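You operate a simulated robot arm through the tools that you are given. There is no shell and no other tool.

Carry out the task below with a simulated robot arm. There is one attempt and no reset: what you move stays moved.

## Task
Clamp the blue ball unit, brush it clean, seat it in the empty cup.
Fine: purple holder and lever; brush back; lever freed before the unit comes out; blue latch locked last; the other units stay. Set down upright: blue ball unit, brush. What is to be rubbed or washed off counts as gone when no trace of it is left.

Only the result counts: the job must be done as asked and must still hold three seconds after the hand-in. Knocking over, shifting, dropping, spilling or breaking anything else fails it.

## Robot
A 6-joint arm with a two-finger parallel gripper, fixed in place. Base frame: the origin is at the foot of the arm, x ahead of it, y to its left, z up; the work surface is at about z = 0. Readings come in m, rad, newtons and seconds.
With the tool pointing down near the work surface it reaches from about 0.24 to 0.58 m from the base axis. Its first joint turns from -2.897 to 2.897 rad. Payload 1.5 kg.
The tool frame sits at the grasp point between the pads (the TCP): z along the fingers, y along the line on which they close. The tips reach 0.03 m beyond it. Largest opening 0.08 m; finger width 0.017, thickness 0.012; the body of the gripper, 0.04 by 0.082 m, starts 0.08 m behind the TCP.
Orientation is that of the tool frame in the base frame, as [roll, pitch, yaw] about the fixed x, y, z axes, in that order (R = Rz(yaw) Ry(pitch) Rx(roll)). With the fingers straight down and closing along the base's y, the tool's x points along the base's -x, its y along +y and its z along -z.

## Interface
- The arm moves only by the tool send_rows. Its argument "moves" is text: rows parted by semicolons, each of 7 numbers parted by spaces: the shift along the tool's x, y, z in units of 500 mm (1.0 is 500 mm), then the turn, a rotation vector about the tool's x, y, z in units of 60 degrees (1.0 is 60 degrees), then the closure in counts, from 0 (fully open) to 255 (shut). In form: dx dy dz rx ry rz gripper; .... A call has 1 to 20 rows; each row is the pose to reach, as a shift and turn from the pose commanded when the call began, along the tool's axes at that moment. A call with a number of a shift or a turn outside -1 to 1 is refused whole. Each row takes 0.2 s and may step no farther than 0.05 m and 0.15 rad from the row before; otherwise, or with a gripper value out of range, the whole call is refused. A pose out of reach is approached as far as the arm can. The call stops where the force on the tool passes 90 N (or 10 N more than at its start, if that is more) or the arm is blocked; 0.2 s more then pass. The fingers move at their own pace (about 0.072 m/s each) and stop on an object; they squeeze with about 21 N. The grip force told is the motor's: it shows also when the fingers shut on nothing. Time passes only in rows, and 0.2 s behind the last, so rows that repeat a pose let the fingers close. The reply holds the time, the measured pose of the TCP, the force on the tool along the base axes, the opening and the grip force, in the units named above and with some noise, with the torque about the TCP (base axes, N m) and any sound that the robot's microphone picked up.
- Cameras (640 x 400 px; columns grow to the right, rows downward): "scene" is fixed at [0.0435, 0.4996, 0.7667]; the picture's right is [-0.97, -0.25, 0.00], its down [-0.15, 0.59, -0.79] and it looks along [0.20, -0.77, -0.61] (base axes); focal length 310 px, centre (320, 200). "wrist" rides on the gripper at [0.072, -0.006, -0.122] in the tool frame; the picture's right is [0.09, 1.00, 0.00], its down [-0.84, 0.08, -0.54] and it looks along [-0.54, 0.05, 0.84] (tool axes); focal length 238 px, centre (320, 200). There is no depth. A picture from a camera that has moved, and an enlarged one, comes with that camera's place and axes in the base frame and with its lens. The place of the scene camera against the robot may be out by one fixed shift of up to 0.018 m in any direction.
- snapshot(camera): a new picture of that camera. No time passes.
- close_up(camera, box): a new picture of the part [left, top, right, bottom] of that camera's present view, enlarged. No time passes.
- finish_job(): hands the job in; it is judged then, once.

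Nothing tells you positions but the pictures and the camera data. Unless the task says otherwise, let go and move clear before handing in.

The tools are called after "Request:" as a command line: name --argument value ..., lists and objects as JSON in quotes. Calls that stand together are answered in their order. send_rows: Moves the arm, as the interface text tells. Its arguments: {"type":"object","properties":{"moves":{"type":"string"}},"required":["moves"]} The other tools are called the same way: snapshot (camera) takes a picture; close_up (camera, box) takes an enlarged picture of a part of a camera's view; finish_job () hands the job in.

At the start:

```text
clock: 0.0
tcp_pos: [0.1345, -0.3198, 0.3302]
ee_rot: [-3.14, 0.001, -3.141]
contact_force: [0.3, 0.9, -0.6]
wrist_torque: [-0.03, 0.01, -0.02]
width: 0.0801
grasp_force: 0.0
```

scene: 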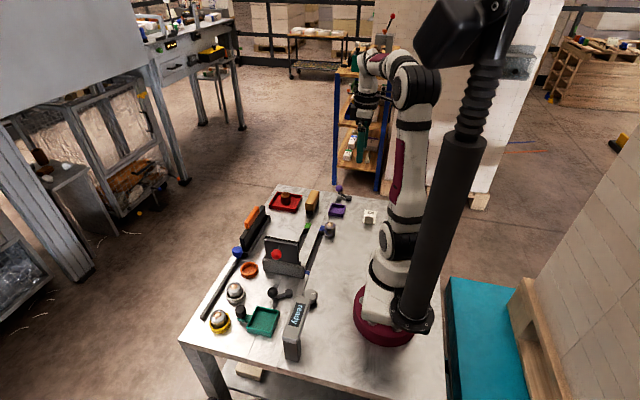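
wrist: 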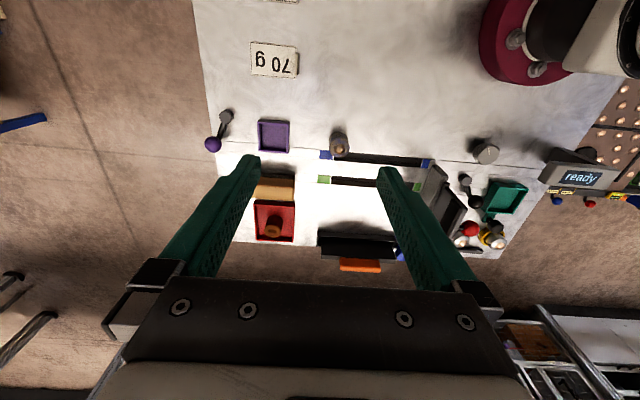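

I see a table with several coloured holders, a purple lever, ball units, a brush, and a blue latch somewhere. I'll look closer before moving.

Request:
close_up --camera "scene" --box '[180, 170, 400, 310]'

Request:
close_up --camera "scene" --box '[180, 240, 340, 360]'

Request:
close_up --camera "scene" --box '[260, 180, 390, 260]'

Request:
close_up --camera "wrist" --box '[190, 90, 350, 290]'

Request:
close_up --camera "wrist" --box '[300, 120, 540, 290]'

```text
2.86 times, centred on (290, 240) of scene
camera zoom: at [0.0435, 0.4996, 0.7667], right [-0.97, -0.25, 0.0], down [-0.15, 0.59, -0.79], along [0.2, -0.77, -0.61], focal length 887 px, centre (406, 86)
```

zoom: 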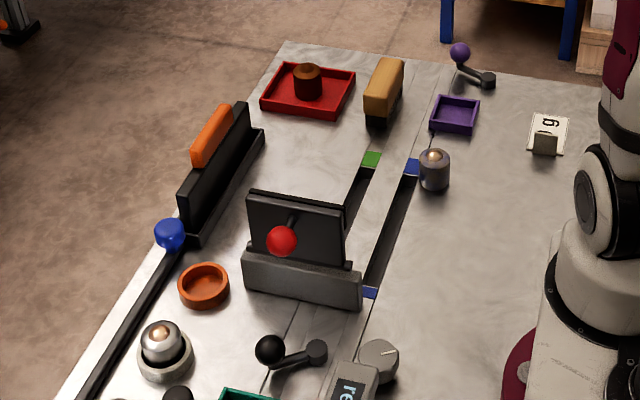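

```text
3.33 times, centred on (260, 300) of scene
camera zoom: at [0.0435, 0.4996, 0.7667], right [-0.97, -0.25, 0.0], down [-0.15, 0.59, -0.79], along [0.2, -0.77, -0.61], focal length 1034 px, centre (520, -133)
```

zoom: 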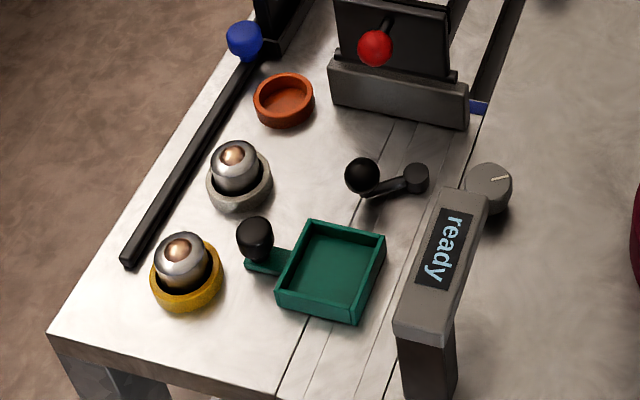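

```text
4.92 times, centred on (325, 220) of scene
camera zoom: at [0.0435, 0.4996, 0.7667], right [-0.97, -0.25, 0.0], down [-0.15, 0.59, -0.79], along [0.2, -0.77, -0.61], focal length 1528 px, centre (295, 102)
```

zoom: 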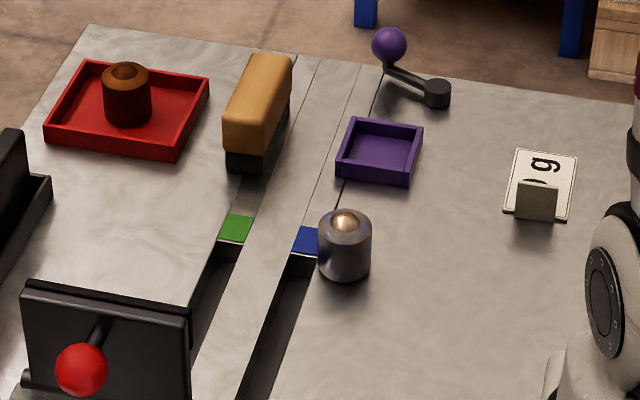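

```text
2.00 times, centred on (270, 190) of wrist
camera zoom: at [0.0597, -0.3257, 0.4534], right [-0.09, 1.0, 0.0], down [0.84, 0.08, 0.54], along [0.54, 0.05, -0.84], focal length 477 px, centre (420, 220)
```

zoom: 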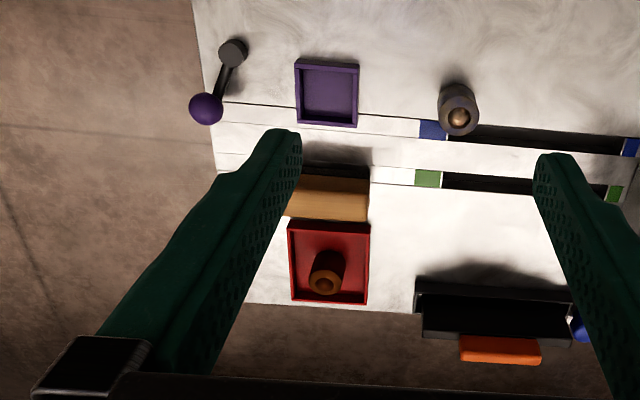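

```text
2.35 times, centred on (420, 205) of wrist
camera zoom: at [0.0597, -0.3257, 0.4534], right [-0.09, 1.0, 0.0], down [0.84, 0.08, 0.54], along [0.54, 0.05, -0.84], focal length 561 px, centre (85, 188)
```

zoom: 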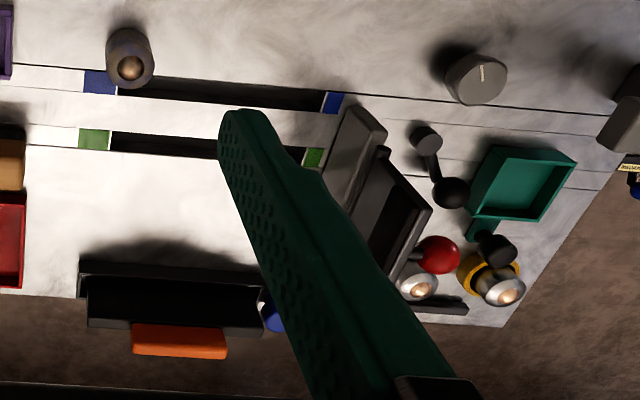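

I see what could be several ball units (one by the blue mark, one in a grey cup, one in a yellow cup), an empty orange cup, and a purple tray with a lever. I'll zoom in on each of them to identify them properly.

Request:
close_up --camera "scene" --box '[310, 210, 350, 245]'

Request:
close_up --camera "scene" --box '[200, 275, 260, 340]'

Request:
close_up --camera "scene" --box '[225, 200, 275, 280]'

Request:
close_up --camera "scene" --box '[255, 225, 330, 285]'

Request:
close_up --camera "scene" --box '[325, 175, 385, 230]'

Request:
close_up --camera "scene" --box '[265, 180, 325, 225]'

```text
11.43 times, centred on (330, 228) of scene
camera zoom: at [0.0435, 0.4996, 0.7667], right [-0.97, -0.25, 0.0], down [-0.15, 0.59, -0.79], along [0.2, -0.77, -0.61], focal length 3546 px, centre (206, -114)
```

zoom: 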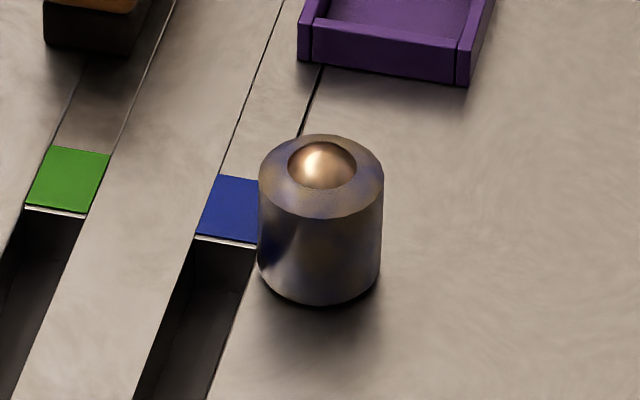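

```text
6.15 times, centred on (230, 308) of scene
camera zoom: at [0.0435, 0.4996, 0.7667], right [-0.97, -0.25, 0.0], down [-0.15, 0.59, -0.79], along [0.2, -0.77, -0.61], focal length 1910 px, centre (874, -462)
```

zoom: 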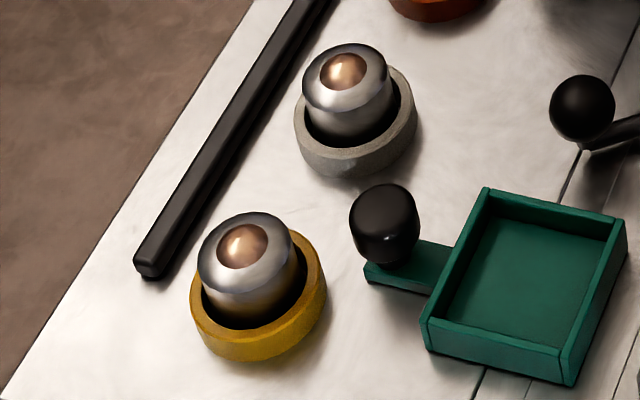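

```text
5.00 times, centred on (250, 240) of scene
camera zoom: at [0.0435, 0.4996, 0.7667], right [-0.97, -0.25, 0.0], down [-0.15, 0.59, -0.79], along [0.2, -0.77, -0.61], focal length 1552 px, centre (670, 0)
```

zoom: 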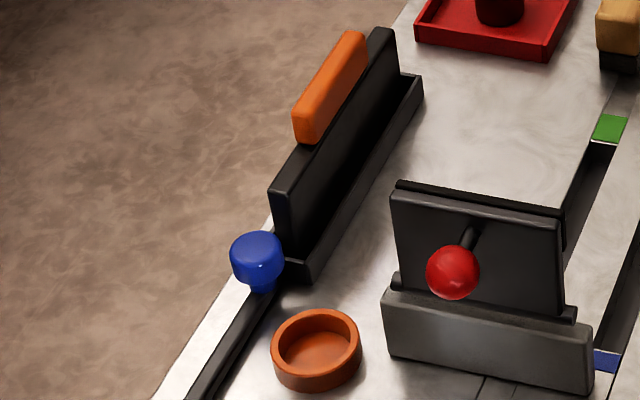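

```text
6.67 times, centred on (292, 255) of scene
camera zoom: at [0.0435, 0.4996, 0.7667], right [-0.97, -0.25, 0.0], down [-0.15, 0.59, -0.79], along [0.2, -0.77, -0.61], focal length 2069 px, centre (503, -167)
```

zoom: 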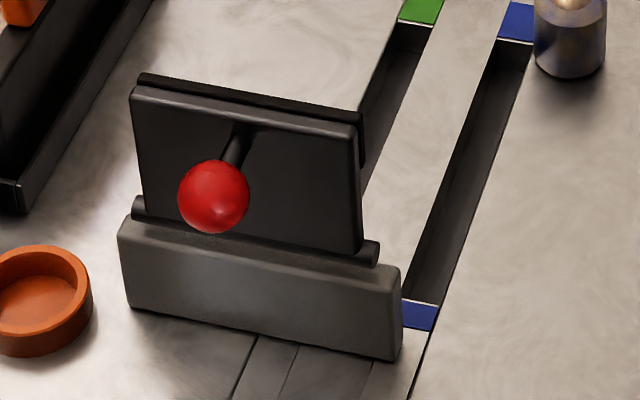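

```text
7.27 times, centred on (355, 202) of scene
camera zoom: at [0.0435, 0.4996, 0.7667], right [-0.97, -0.25, 0.0], down [-0.15, 0.59, -0.79], along [0.2, -0.77, -0.61], focal length 2257 px, centre (66, 182)
```

zoom: 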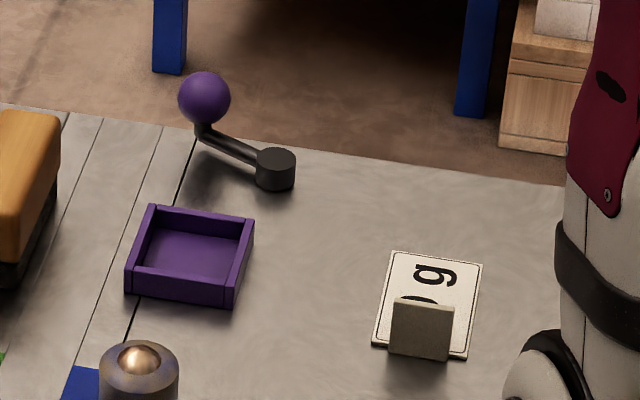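

```text
8.89 times, centred on (295, 202) of scene
camera zoom: at [0.0435, 0.4996, 0.7667], right [-0.97, -0.25, 0.0], down [-0.15, 0.59, -0.79], along [0.2, -0.77, -0.61], focal length 2758 px, centre (542, 178)
```

zoom: 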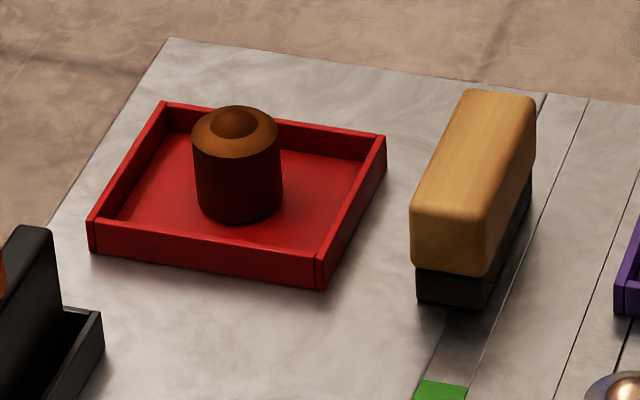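

The smudged unit standing by the blue mark looks like the one to clean, and the cups run along x≈0.41 with the orange one empty. I'll move the arm high over the table so the wrist camera can view the latch, cups and gate.

Request:
send_rows --moves "-0.04 0.0833 0 0 0 0 0; -0.08 0.1667 0 0 0 0 0; -0.12 0.25 0 0 0 0 0; -0.16 0.333 0 0 0 0 0; -0.2 0.4167 0 0 0 0 0; -0.24 0.5 0 0 0 0 0"

Request:
snapshot --camera "wrist"

Request:
snapshot --camera "scene"

```text
clock: 1.4
tcp_pos: [0.2542, -0.0674, 0.3289]
ee_rot: [3.14, 0.001, -3.141]
contact_force: [0.0, 0.7, -1.3]
wrist_torque: [-0.03, 0.01, -0.01]
width: 0.0803
grasp_force: 0.0
```

```text
taken
camera wrist: at [0.1801, -0.0747, 0.4527], right [-0.09, 1.0, 0.0], down [0.84, 0.08, 0.54], along [0.54, 0.05, -0.84], focal length 238 px, centre (320, 200)
```

wrist: 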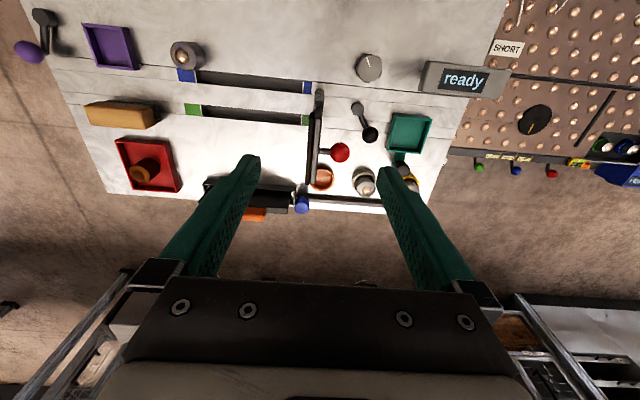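

```text
taken
```

scene: 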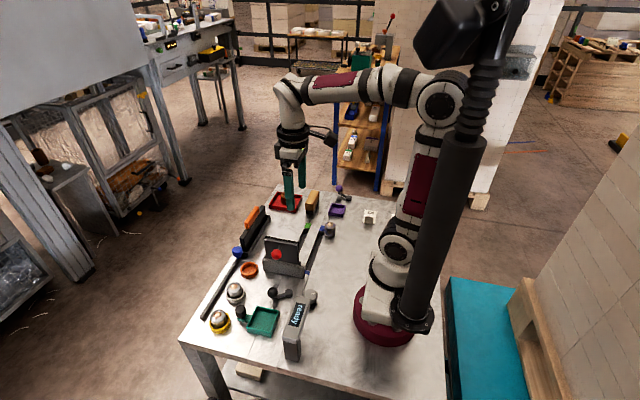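

The wrist view shows the whole row: purple lever and tray at left, slots, red-knob gate, orange cup, blue knob at the rail. I'll zoom in on these.

Request:
close_up --camera "wrist" --box '[180, 60, 340, 230]'

Request:
close_up --camera "wrist" --box '[280, 60, 520, 220]'

Request:
close_up --camera "wrist" --box '[10, 0, 210, 130]'

Request:
close_up --camera "wrist" --box '[260, 150, 340, 230]'

Request:
close_up --camera "wrist" --box '[440, 20, 640, 200]'

```text
2.35 times, centred on (260, 145) of wrist
camera zoom: at [0.1801, -0.0747, 0.4527], right [-0.09, 1.0, 0.0], down [0.84, 0.08, 0.54], along [0.54, 0.05, -0.84], focal length 561 px, centre (461, 329)
```

zoom: 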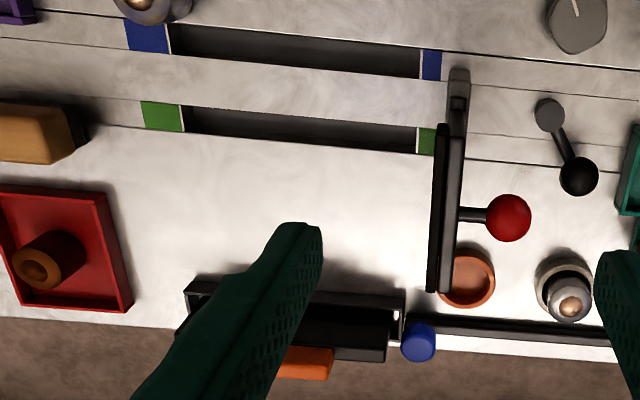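

```text
2.50 times, centred on (400, 140) of wrist
camera zoom: at [0.1801, -0.0747, 0.4527], right [-0.09, 1.0, 0.0], down [0.84, 0.08, 0.54], along [0.54, 0.05, -0.84], focal length 596 px, centre (120, 350)
```

zoom: 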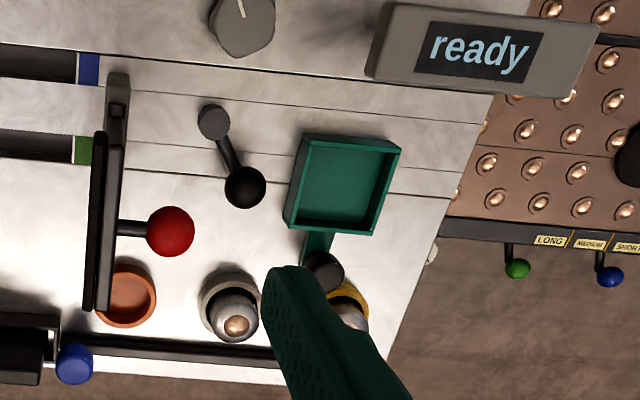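

```text
3.08 times, centred on (110, 65) of wrist
camera zoom: at [0.1801, -0.0747, 0.4527], right [-0.09, 1.0, 0.0], down [0.84, 0.08, 0.54], along [0.54, 0.05, -0.84], focal length 733 px, centre (966, 615)
```

zoom: 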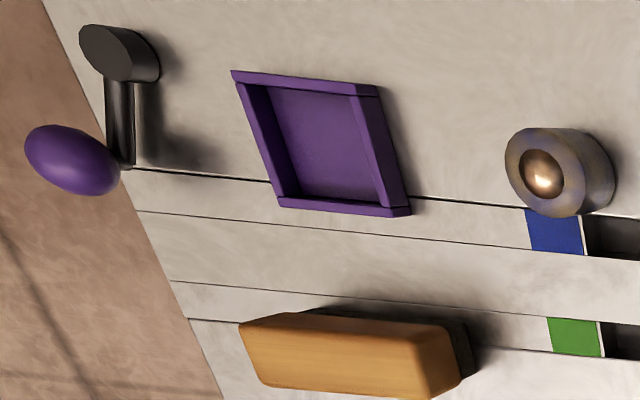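

```text
5.00 times, centred on (300, 190) of wrist
camera zoom: at [0.1801, -0.0747, 0.4527], right [-0.09, 1.0, 0.0], down [0.84, 0.08, 0.54], along [0.54, 0.05, -0.84], focal length 1192 px, centre (420, 250)
```

zoom: 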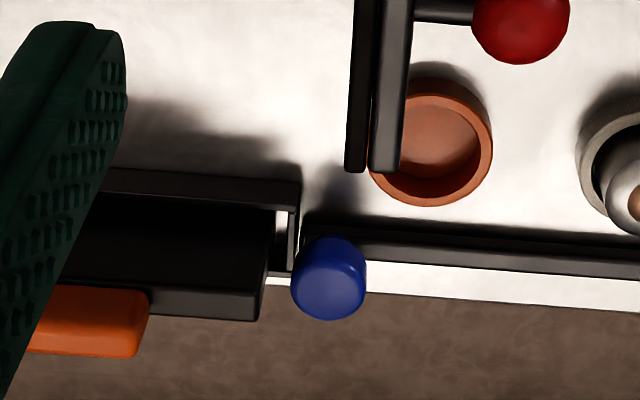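

```text
2.22 times, centred on (540, 110) of wrist
camera zoom: at [0.1801, -0.0747, 0.4527], right [-0.09, 1.0, 0.0], down [0.84, 0.08, 0.54], along [0.54, 0.05, -0.84], focal length 530 px, centre (-169, 400)
```

zoom: 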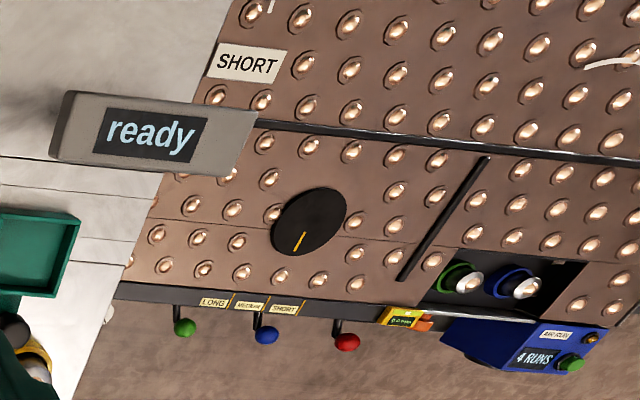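

There is a further panel with ball units at y > 0.2 showing green- and blue-ringed units. I need to look there before deciding which unit is meant, so I'll swing the arm that way.

Request:
send_rows --moves "0.0 0.09 0 0 0 0 0; 0.0 0.18 0 0 0 0 0; 0 0.27 0 0 0 0 0; 0 0.36 0 0 0 0 0; 0 0.45 0 0 0 0 0; 0 0.54 0 0 0 0 0; 0 0.63 0 0 0 0 0"

Request:
snapshot --camera "wrist"

```text
clock: 3.0
tcp_pos: [0.2521, 0.2464, 0.3309]
ee_rot: [3.14, 0.001, 3.141]
contact_force: [0.0, 0.2, -0.1]
wrist_torque: [-0.01, -0.01, 0.0]
width: 0.08
grasp_force: 0.1
```

```text
taken
camera wrist: at [0.1792, 0.2403, 0.4541], right [-0.09, 1.0, 0.0], down [0.84, 0.08, 0.54], along [0.54, 0.05, -0.84], focal length 238 px, centre (320, 200)
```

wrist: 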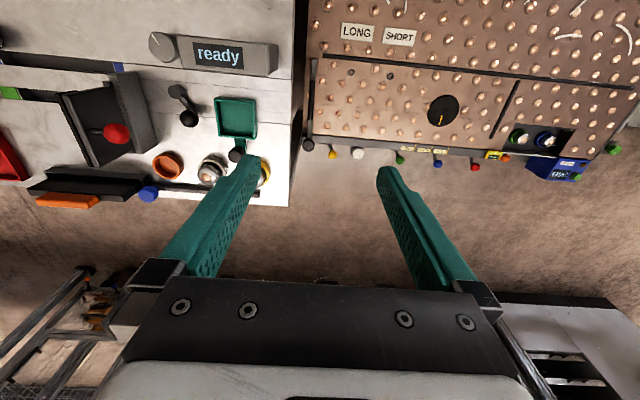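

Request:
close_up --camera "wrist" --box '[300, 0, 640, 200]'

Request:
close_up --camera "wrist" --box '[480, 100, 640, 200]'

Request:
close_up --camera "wrist" --box '[0, 20, 300, 220]'

```text
1.88 times, centred on (470, 100) of wrist
camera zoom: at [0.1792, 0.2403, 0.4541], right [-0.09, 1.0, 0.0], down [0.84, 0.08, 0.54], along [0.54, 0.05, -0.84], focal length 449 px, centre (38, 388)
```

zoom: 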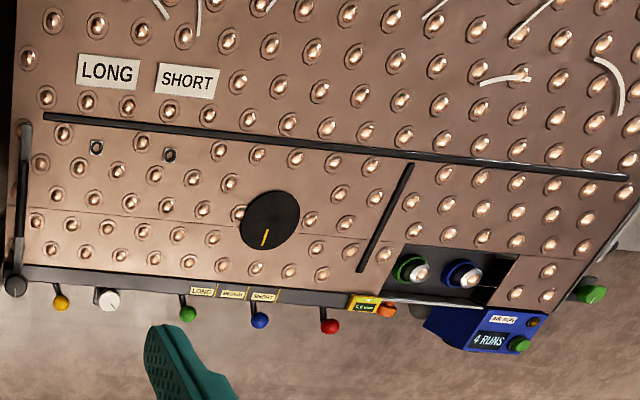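

```text
4.00 times, centred on (560, 150) of wrist
camera zoom: at [0.1792, 0.2403, 0.4541], right [-0.09, 1.0, 0.0], down [0.84, 0.08, 0.54], along [0.54, 0.05, -0.84], focal length 953 px, centre (-640, 400)
```

zoom: 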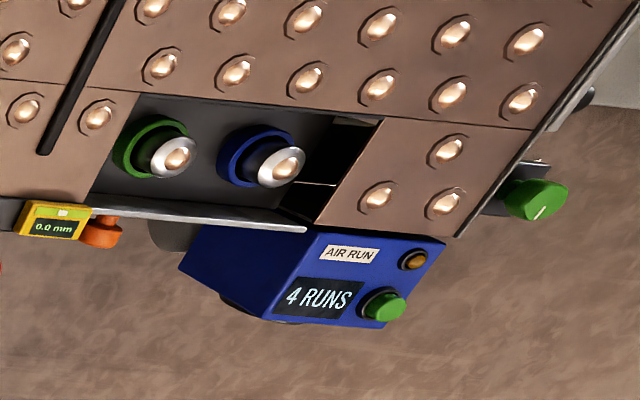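

```text
2.00 times, centred on (150, 120) of wrist
camera zoom: at [0.1792, 0.2403, 0.4541], right [-0.09, 1.0, 0.0], down [0.84, 0.08, 0.54], along [0.54, 0.05, -0.84], focal length 477 px, centre (660, 360)
```

zoom: 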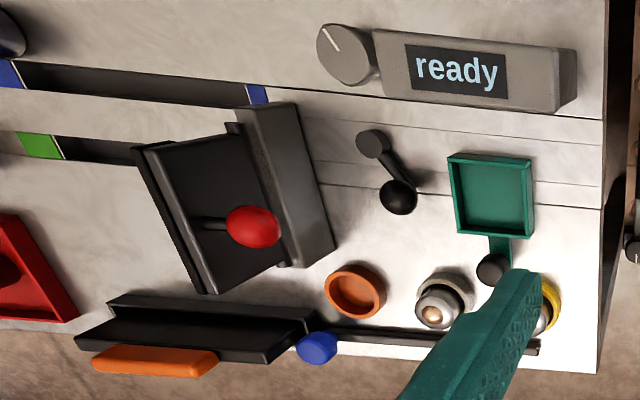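

The neighbouring ball table works out at about z≈-0.35, so it is out of reach and just background. The job is on this table, so I'll look closely at the blue latch, cups and red gate from nearer.

Request:
send_rows --moves "-0.027 -0.0765 0.0275 0 0 0 0; -0.054 -0.153 0.055 0 0 0 0; -0.081 -0.2295 0.0825 0 0 0 0; -0.108 -0.306 0.11 0 0 0 0; -0.135 -0.3825 0.1375 0 0 0 0; -0.162 -0.459 0.165 0 0 0 0; -0.189 -0.5355 0.1925 0 0 0 0; -0.216 -0.612 0.22 0 0 0 0"

Request:
snapshot --camera "wrist"

Request:
close_up --camera "wrist" --box '[200, 100, 400, 260]'

```text
clock: 4.8
tcp_pos: [0.3612, -0.0614, 0.2223]
ee_rot: [-3.141, 0.001, -3.141]
contact_force: [-0.5, 0.5, 0.3]
wrist_torque: [0.01, -0.01, 0.04]
width: 0.0799
grasp_force: 0.0
```

```text
taken
camera wrist: at [0.2867, -0.0674, 0.3446], right [-0.09, 1.0, 0.0], down [0.84, 0.08, 0.54], along [0.54, 0.05, -0.84], focal length 238 px, centre (320, 200)
```

wrist: 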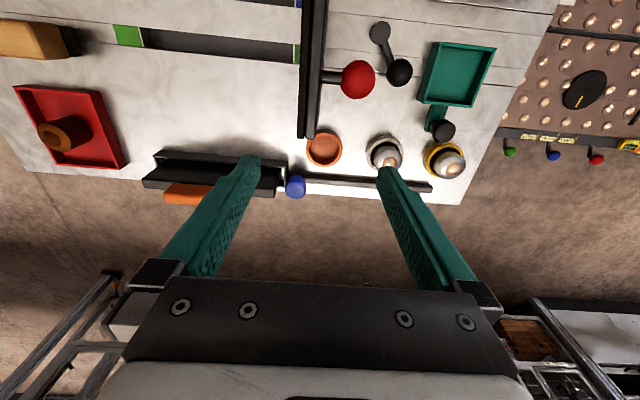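

```text
2.50 times, centred on (300, 180) of wrist
camera zoom: at [0.2867, -0.0674, 0.3446], right [-0.09, 1.0, 0.0], down [0.84, 0.08, 0.54], along [0.54, 0.05, -0.84], focal length 596 px, centre (370, 250)
```

zoom: 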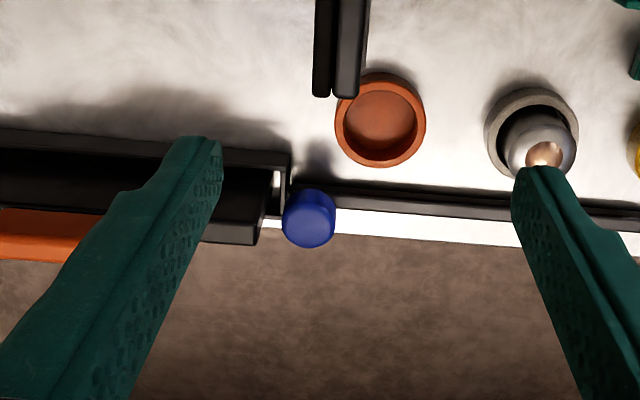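

The blue knob sits on a slide rail running past the cups. I'll turn the wrist to look along -y at the knob and gate from the side.

Request:
send_rows --moves "-0.015 0.0275 0 0 0 0.125 0; -0.03 0.055 0 0 0 0.25 0; -0.045 0.0825 0 0 0 0.375 0; -0.06 0.11 0 0 0 0.5 0; -0.075 0.1375 0 0 0 0.625 0; -0.09 0.165 0 0 0 0.75 0; -0.105 0.1925 0 0 0 0.875 0; -0.12 0.22 0 0 0 1.0 0"

Request:
send_rows --moves "0 0 0 0 0 0.125 0; 0 0 0 0 0 0.25 0; 0 0 0 0 0 0.375 0; 0 0 0 0 0 0.5 0"

Request:
snapshot --camera "wrist"

```text
clock: 6.6
tcp_pos: [0.4228, 0.0491, 0.2206]
ee_rot: [3.141, 0.002, 2.093]
contact_force: [0.6, -0.2, 0.0]
wrist_torque: [-0.02, 0.02, -0.01]
width: 0.0797
grasp_force: 0.2
```

```text
clock: 7.6
tcp_pos: [0.4215, 0.0502, 0.2208]
ee_rot: [-3.141, 0.001, 1.57]
contact_force: [0.0, 0.7, -0.4]
wrist_torque: [0.03, -0.02, -0.02]
width: 0.0801
grasp_force: 0.0
```

```text
taken
camera wrist: at [0.4134, 0.1217, 0.3438], right [1.0, 0.09, 0.0], down [0.07, -0.84, 0.54], along [0.05, -0.54, -0.84], focal length 238 px, centre (320, 200)
```

wrist: 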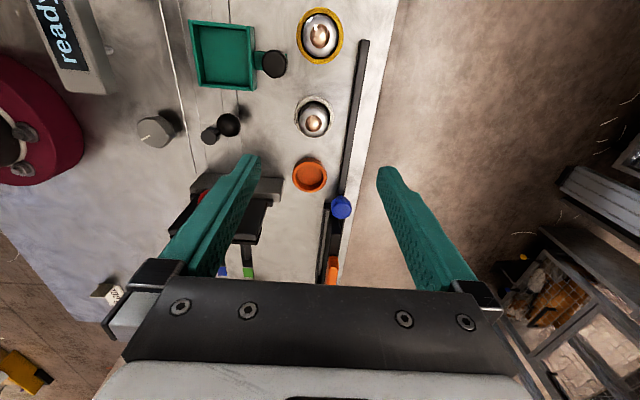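

I'll tilt the wrist for a more horizontal view of the knob, cup and gate.

Request:
send_rows --moves "-0.025 0 0.02 0 -0.125 0 0; -0.05 0 0.04 0 -0.25 0 0; -0.075 0 0.06 0 -0.375 0 0; -0.1 0 0.08 0 -0.5 0 0"

Request:
snapshot --camera "wrist"

Request:
close_up --camera "wrist" --box '[200, 60, 400, 240]'

```text
clock: 8.6
tcp_pos: [0.4221, -0.0016, 0.1797]
ee_rot: [3.138, 0.527, 1.573]
contact_force: [0.1, 0.0, 0.7]
wrist_torque: [0.0, -0.01, -0.01]
width: 0.08
grasp_force: 0.0
```

```text
taken
camera wrist: at [0.4133, 0.1229, 0.251], right [1.0, 0.08, -0.04], down [0.08, -0.45, 0.89], along [0.05, -0.89, -0.46], focal length 238 px, centre (320, 200)
```

wrist: 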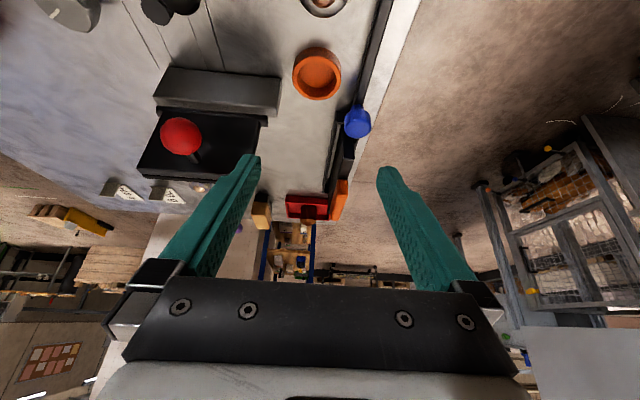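

```text
2.22 times, centred on (300, 150) of wrist
camera zoom: at [0.4133, 0.1229, 0.251], right [1.0, 0.08, -0.04], down [0.08, -0.45, 0.89], along [0.05, -0.89, -0.46], focal length 530 px, centre (364, 311)
```

zoom: 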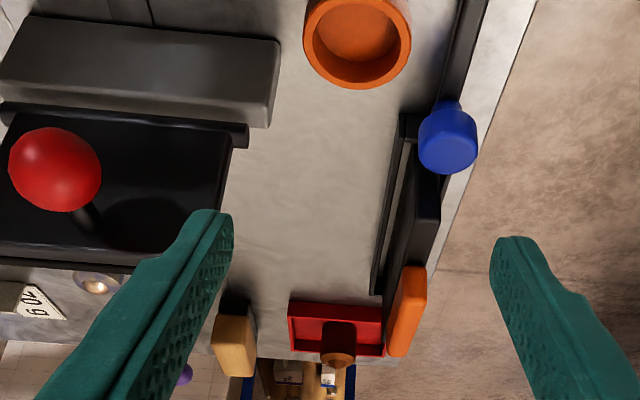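

The knob is a mushroom head on the end of the rail. Next I'll move up and over to view the unit, purple tray, lever and brush from above.

Request:
send_rows --moves "-0.05 0 -0.087 0 0 0 0; -0.1 0 -0.173 0 0 0 0; -0.1614 -0.052 -0.1376 0 0.0714 0 0; -0.2227 -0.104 -0.1021 0 0.1429 0 0; -0.2841 -0.156 -0.0667 0 0.2143 0 0; -0.3455 -0.208 -0.0313 0 0.2857 0 0; -0.4069 -0.26 0.0041 0 0.3571 0 0; -0.4682 -0.312 0.0396 0 0.4286 0 0; -0.5296 -0.364 0.0748 0 0.5 0 0"

Request:
snapshot --camera "wrist"

Request:
close_up --camera "wrist" --box '[200, 60, 440, 220]'

```text
refused: row 1 steps farther than a row can; nothing moved
```

```text
taken
camera wrist: at [0.4133, 0.1229, 0.251], right [1.0, 0.08, -0.04], down [0.08, -0.45, 0.89], along [0.05, -0.89, -0.46], focal length 238 px, centre (320, 200)
```

wrist: 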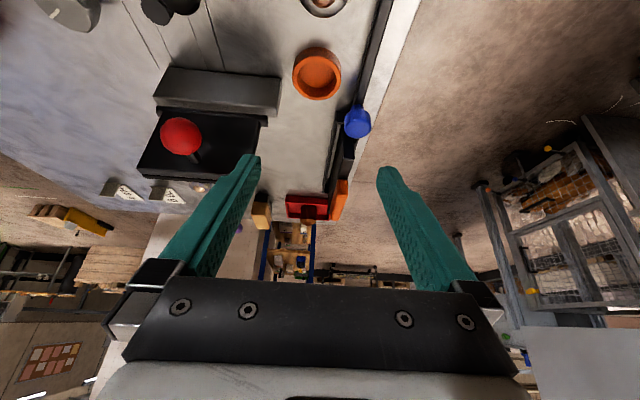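

```text
2.50 times, centred on (320, 140) of wrist
camera zoom: at [0.4133, 0.1229, 0.251], right [1.0, 0.08, -0.04], down [0.08, -0.45, 0.89], along [0.05, -0.89, -0.46], focal length 596 px, centre (320, 350)
```

zoom: 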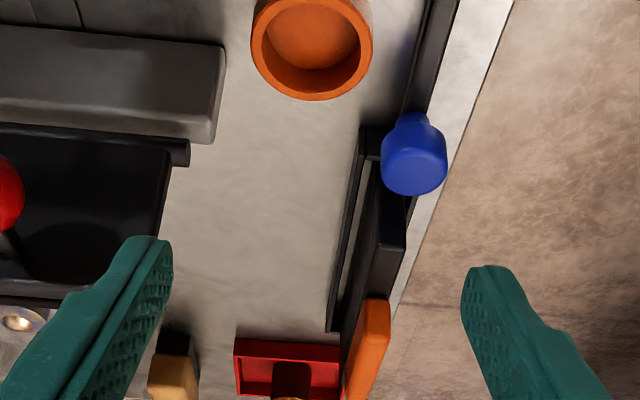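

The first row was slightly too long (0.0502 m), so nothing moved. I'll resend with smaller steps toward the purple area.

Request:
send_rows --moves "-0.033 0 -0.058 0 0 0 0; -0.067 0 -0.115 0 0 0 0; -0.1 0 -0.173 0 0 0 0; -0.1614 -0.052 -0.1376 0 0.0714 0 0; -0.2227 -0.104 -0.1021 0 0.1429 0 0; -0.2841 -0.156 -0.0667 0 0.2143 0 0; -0.3455 -0.208 -0.0313 0 0.2857 0 0; -0.4069 -0.26 0.0041 0 0.3571 0 0; -0.4682 -0.312 0.0396 0 0.4286 0 0; -0.5296 -0.364 0.0748 0 0.5 0 0"

Request:
snapshot --camera "wrist"

Request:
close_up --camera "wrist" --box '[200, 60, 440, 220]'

```text
clock: 10.8
tcp_pos: [0.2392, -0.2489, 0.2808]
ee_rot: [3.139, 0.0, 1.57]
contact_force: [0.6, -0.4, 0.4]
wrist_torque: [0.03, 0.0, 0.0]
width: 0.0801
grasp_force: 0.1
```

```text
taken
camera wrist: at [0.2308, -0.1779, 0.4037], right [1.0, 0.09, 0.0], down [0.08, -0.84, 0.54], along [0.05, -0.54, -0.84], focal length 238 px, centre (320, 200)
```

wrist: 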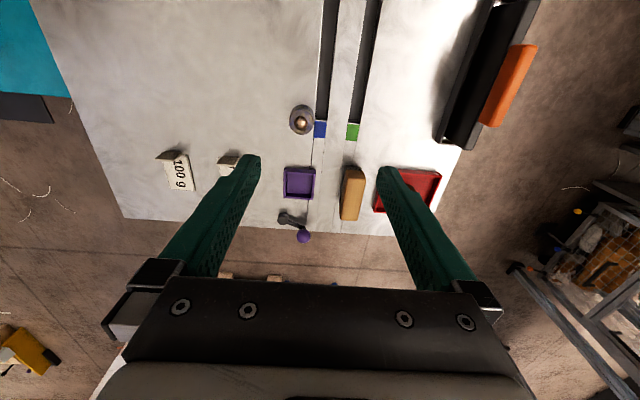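

```text
2.50 times, centred on (320, 140) of wrist
camera zoom: at [0.2308, -0.1779, 0.4037], right [1.0, 0.09, 0.0], down [0.08, -0.84, 0.54], along [0.05, -0.54, -0.84], focal length 596 px, centre (320, 350)
```

zoom: 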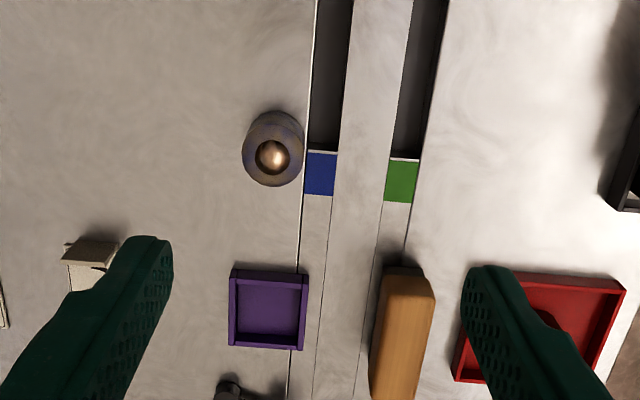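

From this view, the unit is at about (0.211, -0.275), Ø36 mm and 42 mm tall; the purple tray centre is about (0.212, -0.399). I'll move closer to the lever and tray.

Request:
send_rows --moves "-0.05 0 0.05 0 0 0 0; -0.1 0 0.1 0 0 0 0; -0.16 0 0.16 0 0 0 0"

Request:
snapshot --camera "wrist"

Request:
close_up --camera "wrist" --box '[240, 80, 400, 220]'

Request:
close_up --camera "wrist" --box '[250, 20, 330, 80]'

```text
clock: 11.6
tcp_pos: [0.24, -0.3286, 0.2023]
ee_rot: [3.139, 0.001, 1.571]
contact_force: [0.9, -0.5, 0.1]
wrist_torque: [-0.01, -0.03, -0.01]
width: 0.08
grasp_force: 0.1
```

```text
taken
camera wrist: at [0.2314, -0.2573, 0.3235], right [1.0, 0.09, 0.0], down [0.08, -0.84, 0.54], along [0.05, -0.54, -0.84], focal length 238 px, centre (320, 200)
```

wrist: 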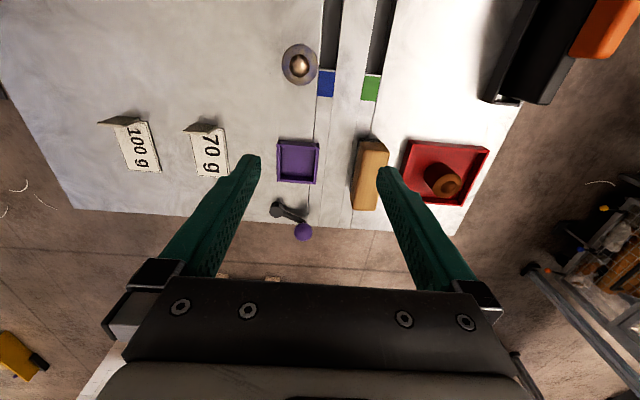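

```text
2.86 times, centred on (320, 150) of wrist
camera zoom: at [0.2314, -0.2573, 0.3235], right [1.0, 0.09, 0.0], down [0.08, -0.84, 0.54], along [0.05, -0.54, -0.84], focal length 681 px, centre (320, 343)
```

zoom: 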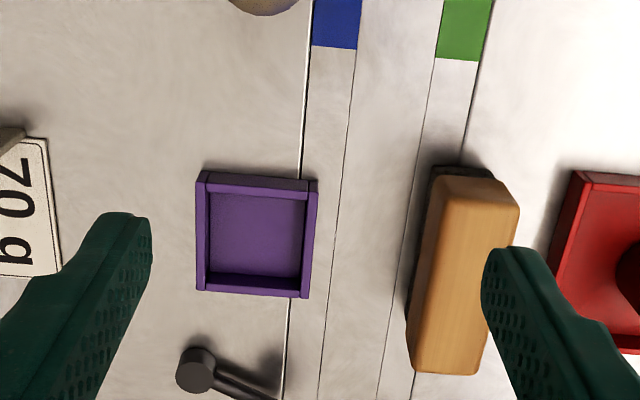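

```text
6.67 times, centred on (290, 50) of wrist
camera zoom: at [0.2314, -0.2573, 0.3235], right [1.0, 0.09, 0.0], down [0.08, -0.84, 0.54], along [0.05, -0.54, -0.84], focal length 1589 px, centre (520, 1200)
```

zoom: 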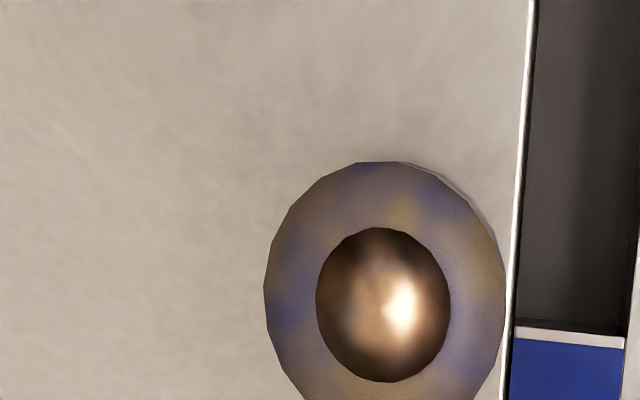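

The unit is confirmed at about (0.2113, -0.2757), and it carries blue and brown smudges, so it's the one to clean. I'll go down around its upper half (tips about 18 mm above the table) and check before closing.

Request:
send_rows --moves "0.035 -0.019 0.06 0 0 0 0; 0.07 -0.038 0.12 0 0 0 0; 0.1054 -0.0566 0.18 0 0 0 0; 0.1054 -0.0566 0.24 0 0 0 0; 0.1054 -0.0566 0.3056 0 0 0 0"

Request:
snapshot --camera "wrist"

Request:
close_up --camera "scene" --box '[290, 180, 370, 250]'

```text
clock: 12.8
tcp_pos: [0.2123, -0.2758, 0.0482]
ee_rot: [3.139, 0.001, 1.571]
contact_force: [0.2, -0.4, 0.3]
wrist_torque: [-0.07, 0.01, 0.02]
width: 0.0799
grasp_force: 0.0
```

```text
taken
camera wrist: at [0.2035, -0.2036, 0.1705], right [1.0, 0.09, 0.0], down [0.08, -0.84, 0.54], along [0.05, -0.54, -0.84], focal length 238 px, centre (320, 200)
```

wrist: 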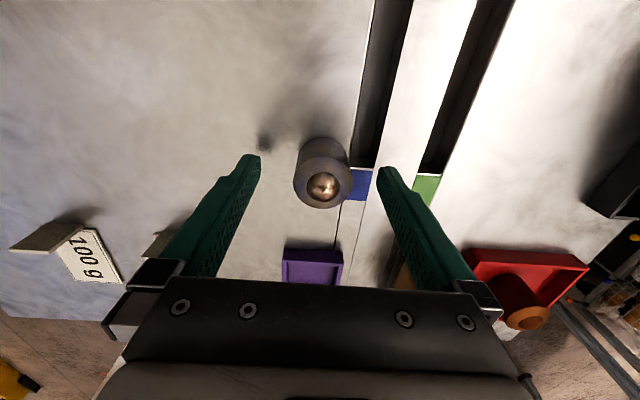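

```text
5.71 times, centred on (330, 215) of scene
camera zoom: at [0.0435, 0.4996, 0.7667], right [-0.97, -0.25, 0.0], down [-0.15, 0.59, -0.79], along [0.2, -0.77, -0.61], focal length 1773 px, centre (263, 114)
```

zoom: 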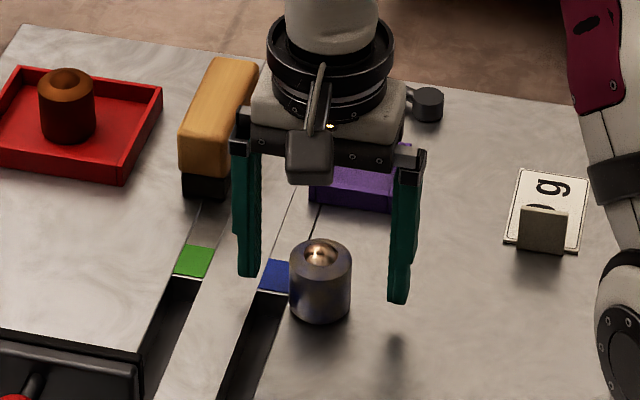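

The fingers straddle the unit with its axis midway between them. I'll close on it now and then lift slightly.

Request:
send_rows --moves "0 0 0 0 0 0 255; 0 0 0 0 0 0 255; 0 0 0 0 0 0 255; 0 0 0 0 0 0 255; 0 0 0 0 0 0 255"

Request:
send_rows --moves "0 0 -0.04 0 0 0 255; 0 0 -0.08 0 0 0 255; 0 0 -0.12 0 0 0 255"

Request:
snapshot --camera "wrist"

Request:
close_up --camera "scene" --box '[290, 160, 370, 230]'

```text
clock: 14.0
tcp_pos: [0.2127, -0.2749, 0.0476]
ee_rot: [3.14, 0.001, 1.572]
contact_force: [-0.1, 0.5, -0.1]
wrist_torque: [0.05, -0.02, 0.02]
width: 0.0372
grasp_force: 21.1
```

```text
clock: 14.8
tcp_pos: [0.2131, -0.2755, 0.1078]
ee_rot: [3.14, 0.001, 1.571]
contact_force: [1.0, -0.6, -0.9]
wrist_torque: [-0.04, 0.0, 0.01]
width: 0.0372
grasp_force: 21.1
```

```text
taken
camera wrist: at [0.2035, -0.2035, 0.2311], right [1.0, 0.09, 0.0], down [0.08, -0.84, 0.54], along [0.05, -0.54, -0.84], focal length 238 px, centre (320, 200)
```

wrist: 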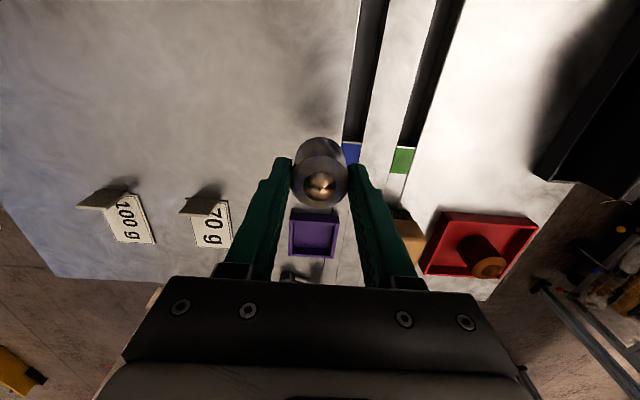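

```text
5.71 times, centred on (330, 195) of scene
camera zoom: at [0.0435, 0.4996, 0.7667], right [-0.97, -0.25, 0.0], down [-0.15, 0.59, -0.79], along [0.2, -0.77, -0.61], focal length 1773 px, centre (263, 229)
```

zoom: 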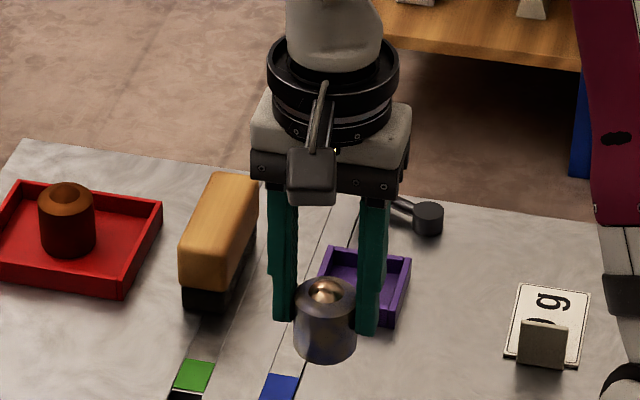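

The unit is held (37 mm). I'll carry it over the purple tray and check alignment before lowering it.

Request:
send_rows --moves "-0.081 0 0 0 0 0 255; -0.162 0 0 0 0 0 255; -0.243 0 0 0 0 0 255"

Request:
snapshot --camera "wrist"

Request:
close_up --camera "wrist" --box '[240, 100, 400, 220]'

Request:
close_up --camera "scene" --box '[300, 150, 380, 230]'

```text
clock: 15.6
tcp_pos: [0.2111, -0.4002, 0.1083]
ee_rot: [3.141, 0.0, 1.57]
contact_force: [-0.6, -0.6, -2.2]
wrist_torque: [0.01, -0.04, 0.0]
width: 0.037
grasp_force: 21.3
```

```text
taken
camera wrist: at [0.2029, -0.3262, 0.2305], right [1.0, 0.09, 0.0], down [0.08, -0.84, 0.54], along [0.05, -0.54, -0.84], focal length 238 px, centre (320, 200)
```

wrist: 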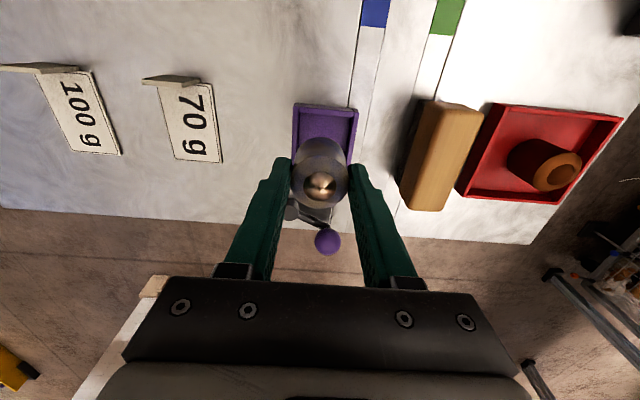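

```text
3.33 times, centred on (320, 160) of wrist
camera zoom: at [0.2029, -0.3262, 0.2305], right [1.0, 0.09, 0.0], down [0.08, -0.84, 0.54], along [0.05, -0.54, -0.84], focal length 794 px, centre (320, 333)
```

zoom: 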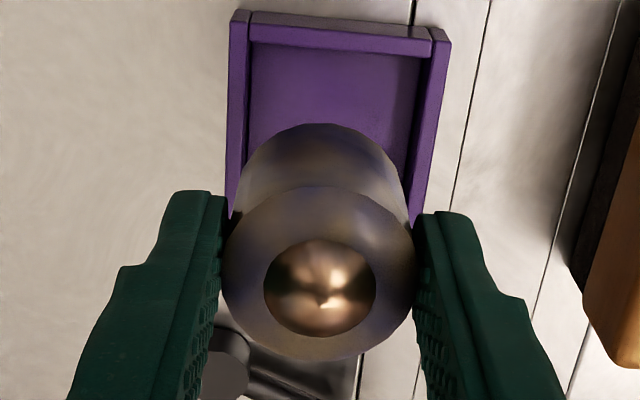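

```text
5.00 times, centred on (340, 190) of scene
camera zoom: at [0.0435, 0.4996, 0.7667], right [-0.97, -0.25, 0.0], down [-0.15, 0.59, -0.79], along [0.2, -0.77, -0.61], focal length 1552 px, centre (220, 250)
```

zoom: 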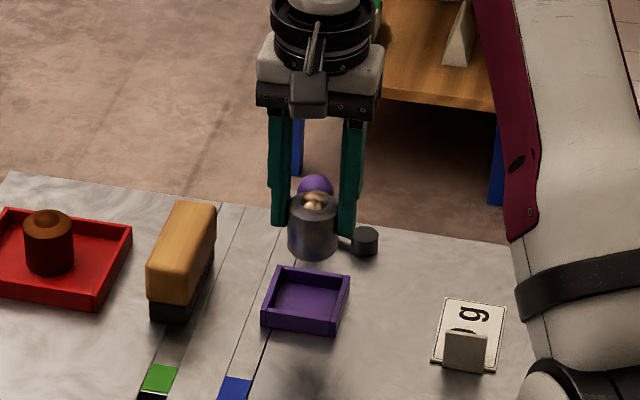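

In the wrist view the tray centre comes out at about (0.211, -0.3965) and the unit at about (0.210, -0.400). I'll correct by 3 mm and lower to just above the tray floor.

Request:
send_rows --moves "0.007 0.002 0 0 0 0 255; 0.007 0.002 0.04 0 0 0 255; 0.007 0.002 0.075 0 0 0 255; 0.007 0.002 0.1 0 0 0 255"

Request:
close_up --camera "wrist" --box '[240, 100, 400, 220]'

Request:
close_up --camera "scene" --box '[300, 170, 380, 230]'

```text
clock: 16.6
tcp_pos: [0.2123, -0.3935, 0.0573]
ee_rot: [3.14, 0.002, 1.57]
contact_force: [0.7, 0.2, -1.6]
wrist_torque: [0.0, 0.02, 0.02]
width: 0.0369
grasp_force: 20.5
```

```text
3.33 times, centred on (320, 160) of wrist
camera zoom: at [0.2042, -0.3223, 0.1806], right [1.0, 0.09, 0.0], down [0.08, -0.84, 0.54], along [0.05, -0.54, -0.84], focal length 794 px, centre (320, 333)
```

zoom: 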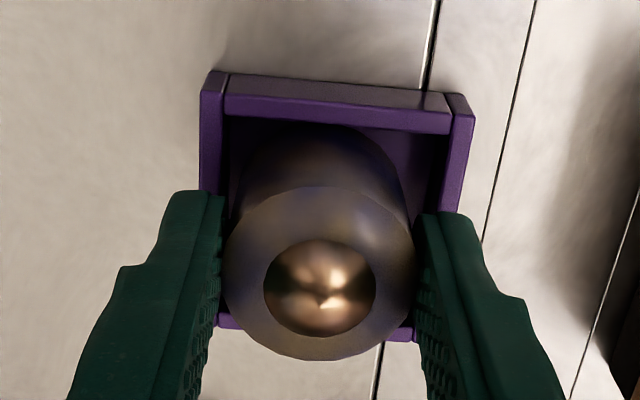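

```text
6.67 times, centred on (340, 200) of scene
camera zoom: at [0.0435, 0.4996, 0.7667], right [-0.97, -0.25, 0.0], down [-0.15, 0.59, -0.79], along [0.2, -0.77, -0.61], focal length 2069 px, centre (187, 200)
```

zoom: 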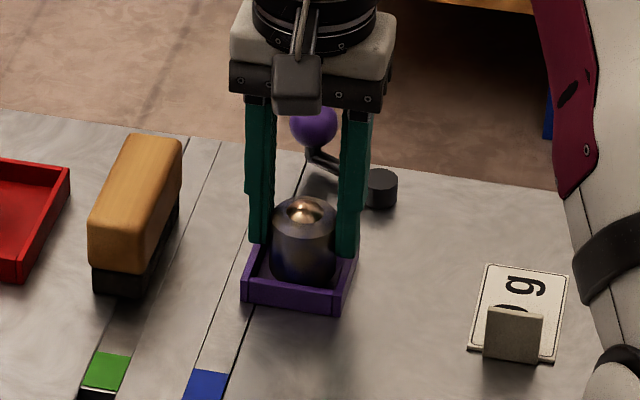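

The unit is inside the tray walls, roughly 5 mm above the floor. I'll lower in millimetre steps while watching the force.

Request:
send_rows --moves "0 0 0.003 0 0 0 255; 0 0 0.006 0 0 0 255"

Request:
send_rows --moves "0 0 0.002 0 0 0 255; 0 0 0.004 0 0 0 255"

```text
clock: 17.2
tcp_pos: [0.2134, -0.3942, 0.0554]
ee_rot: [3.141, 0.002, 1.572]
contact_force: [-0.5, -1.3, -0.9]
wrist_torque: [-0.06, 0.04, 0.02]
width: 0.0371
grasp_force: 20.9
```

```text
clock: 17.8
tcp_pos: [0.2135, -0.3925, 0.053]
ee_rot: [3.137, 0.003, 1.57]
contact_force: [0.3, -2.6, -0.1]
wrist_torque: [-0.11, -0.08, 0.0]
width: 0.0368
grasp_force: 21.0
```

Still light force at about 5 mm; I'll continue 1 mm at a time.

Request:
send_rows --moves "0 0 0.002 0 0 0 255"

Request:
send_rows --moves "0 0 0.002 0 0 0 255"

```text
clock: 18.2
tcp_pos: [0.212, -0.394, 0.0516]
ee_rot: [3.137, 0.001, 1.571]
contact_force: [1.8, -5.4, -0.5]
wrist_torque: [-0.13, -0.01, -0.03]
width: 0.0371
grasp_force: 21.2
```

```text
clock: 18.6
tcp_pos: [0.2126, -0.3943, 0.0516]
ee_rot: [3.136, 0.001, 1.571]
contact_force: [-2.7, -0.9, 17.9]
wrist_torque: [-0.02, 0.27, 0.02]
width: 0.037
grasp_force: 21.0
```

The unit has met the tray floor (18 N). I'll relieve the pressure slightly and check the view before releasing.

Request:
send_rows --moves "0 0 -0.0015 0 0 0 255"

Request:
close_up --camera "wrist" --box '[240, 100, 400, 220]'

Request:
close_up --camera "scene" --box '[310, 180, 370, 225]'

```text
clock: 19.0
tcp_pos: [0.2129, -0.3933, 0.0522]
ee_rot: [3.14, 0.002, 1.571]
contact_force: [2.2, -7.3, 0.0]
wrist_torque: [-0.31, -0.07, -0.05]
width: 0.0368
grasp_force: 20.9
```

```text
3.33 times, centred on (320, 160) of wrist
camera zoom: at [0.2042, -0.3219, 0.1745], right [1.0, 0.09, 0.0], down [0.08, -0.84, 0.54], along [0.05, -0.54, -0.84], focal length 794 px, centre (320, 333)
```

zoom: 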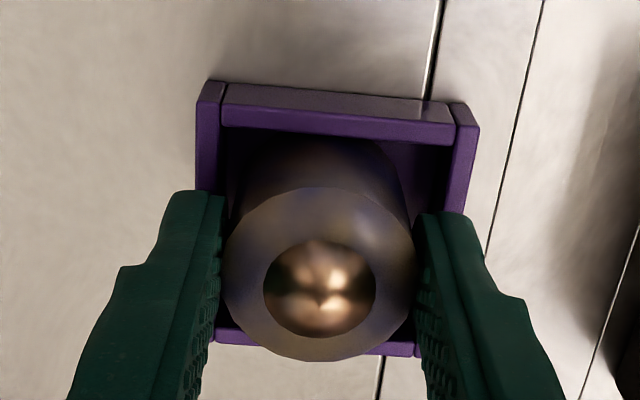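

```text
8.89 times, centred on (340, 202) of scene
camera zoom: at [0.0435, 0.4996, 0.7667], right [-0.97, -0.25, 0.0], down [-0.15, 0.59, -0.79], along [0.2, -0.77, -0.61], focal length 2758 px, centre (142, 178)
```

zoom: 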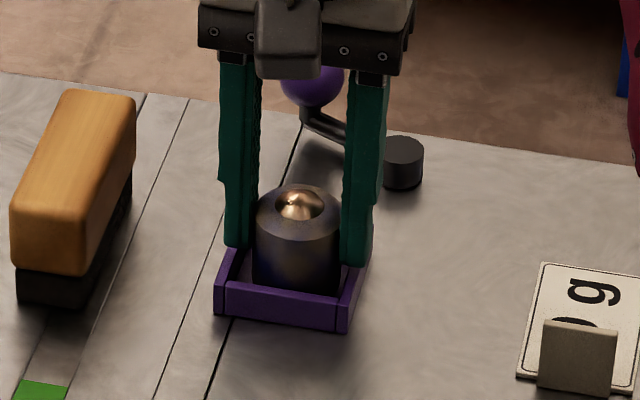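

A sideways force (-y) suggests the unit is touching the +y wall of the tray, so I'll shift 2 mm toward -y and re-read.

Request:
send_rows --moves "-0.002 0 0 0 0 0 255; -0.004 0 0 0 0 0 255"

```text
clock: 19.6
tcp_pos: [0.2128, -0.3956, 0.0515]
ee_rot: [3.14, -0.001, 1.571]
contact_force: [-0.1, 3.2, 9.1]
wrist_torque: [0.05, 0.06, -0.03]
width: 0.0369
grasp_force: 20.7
```

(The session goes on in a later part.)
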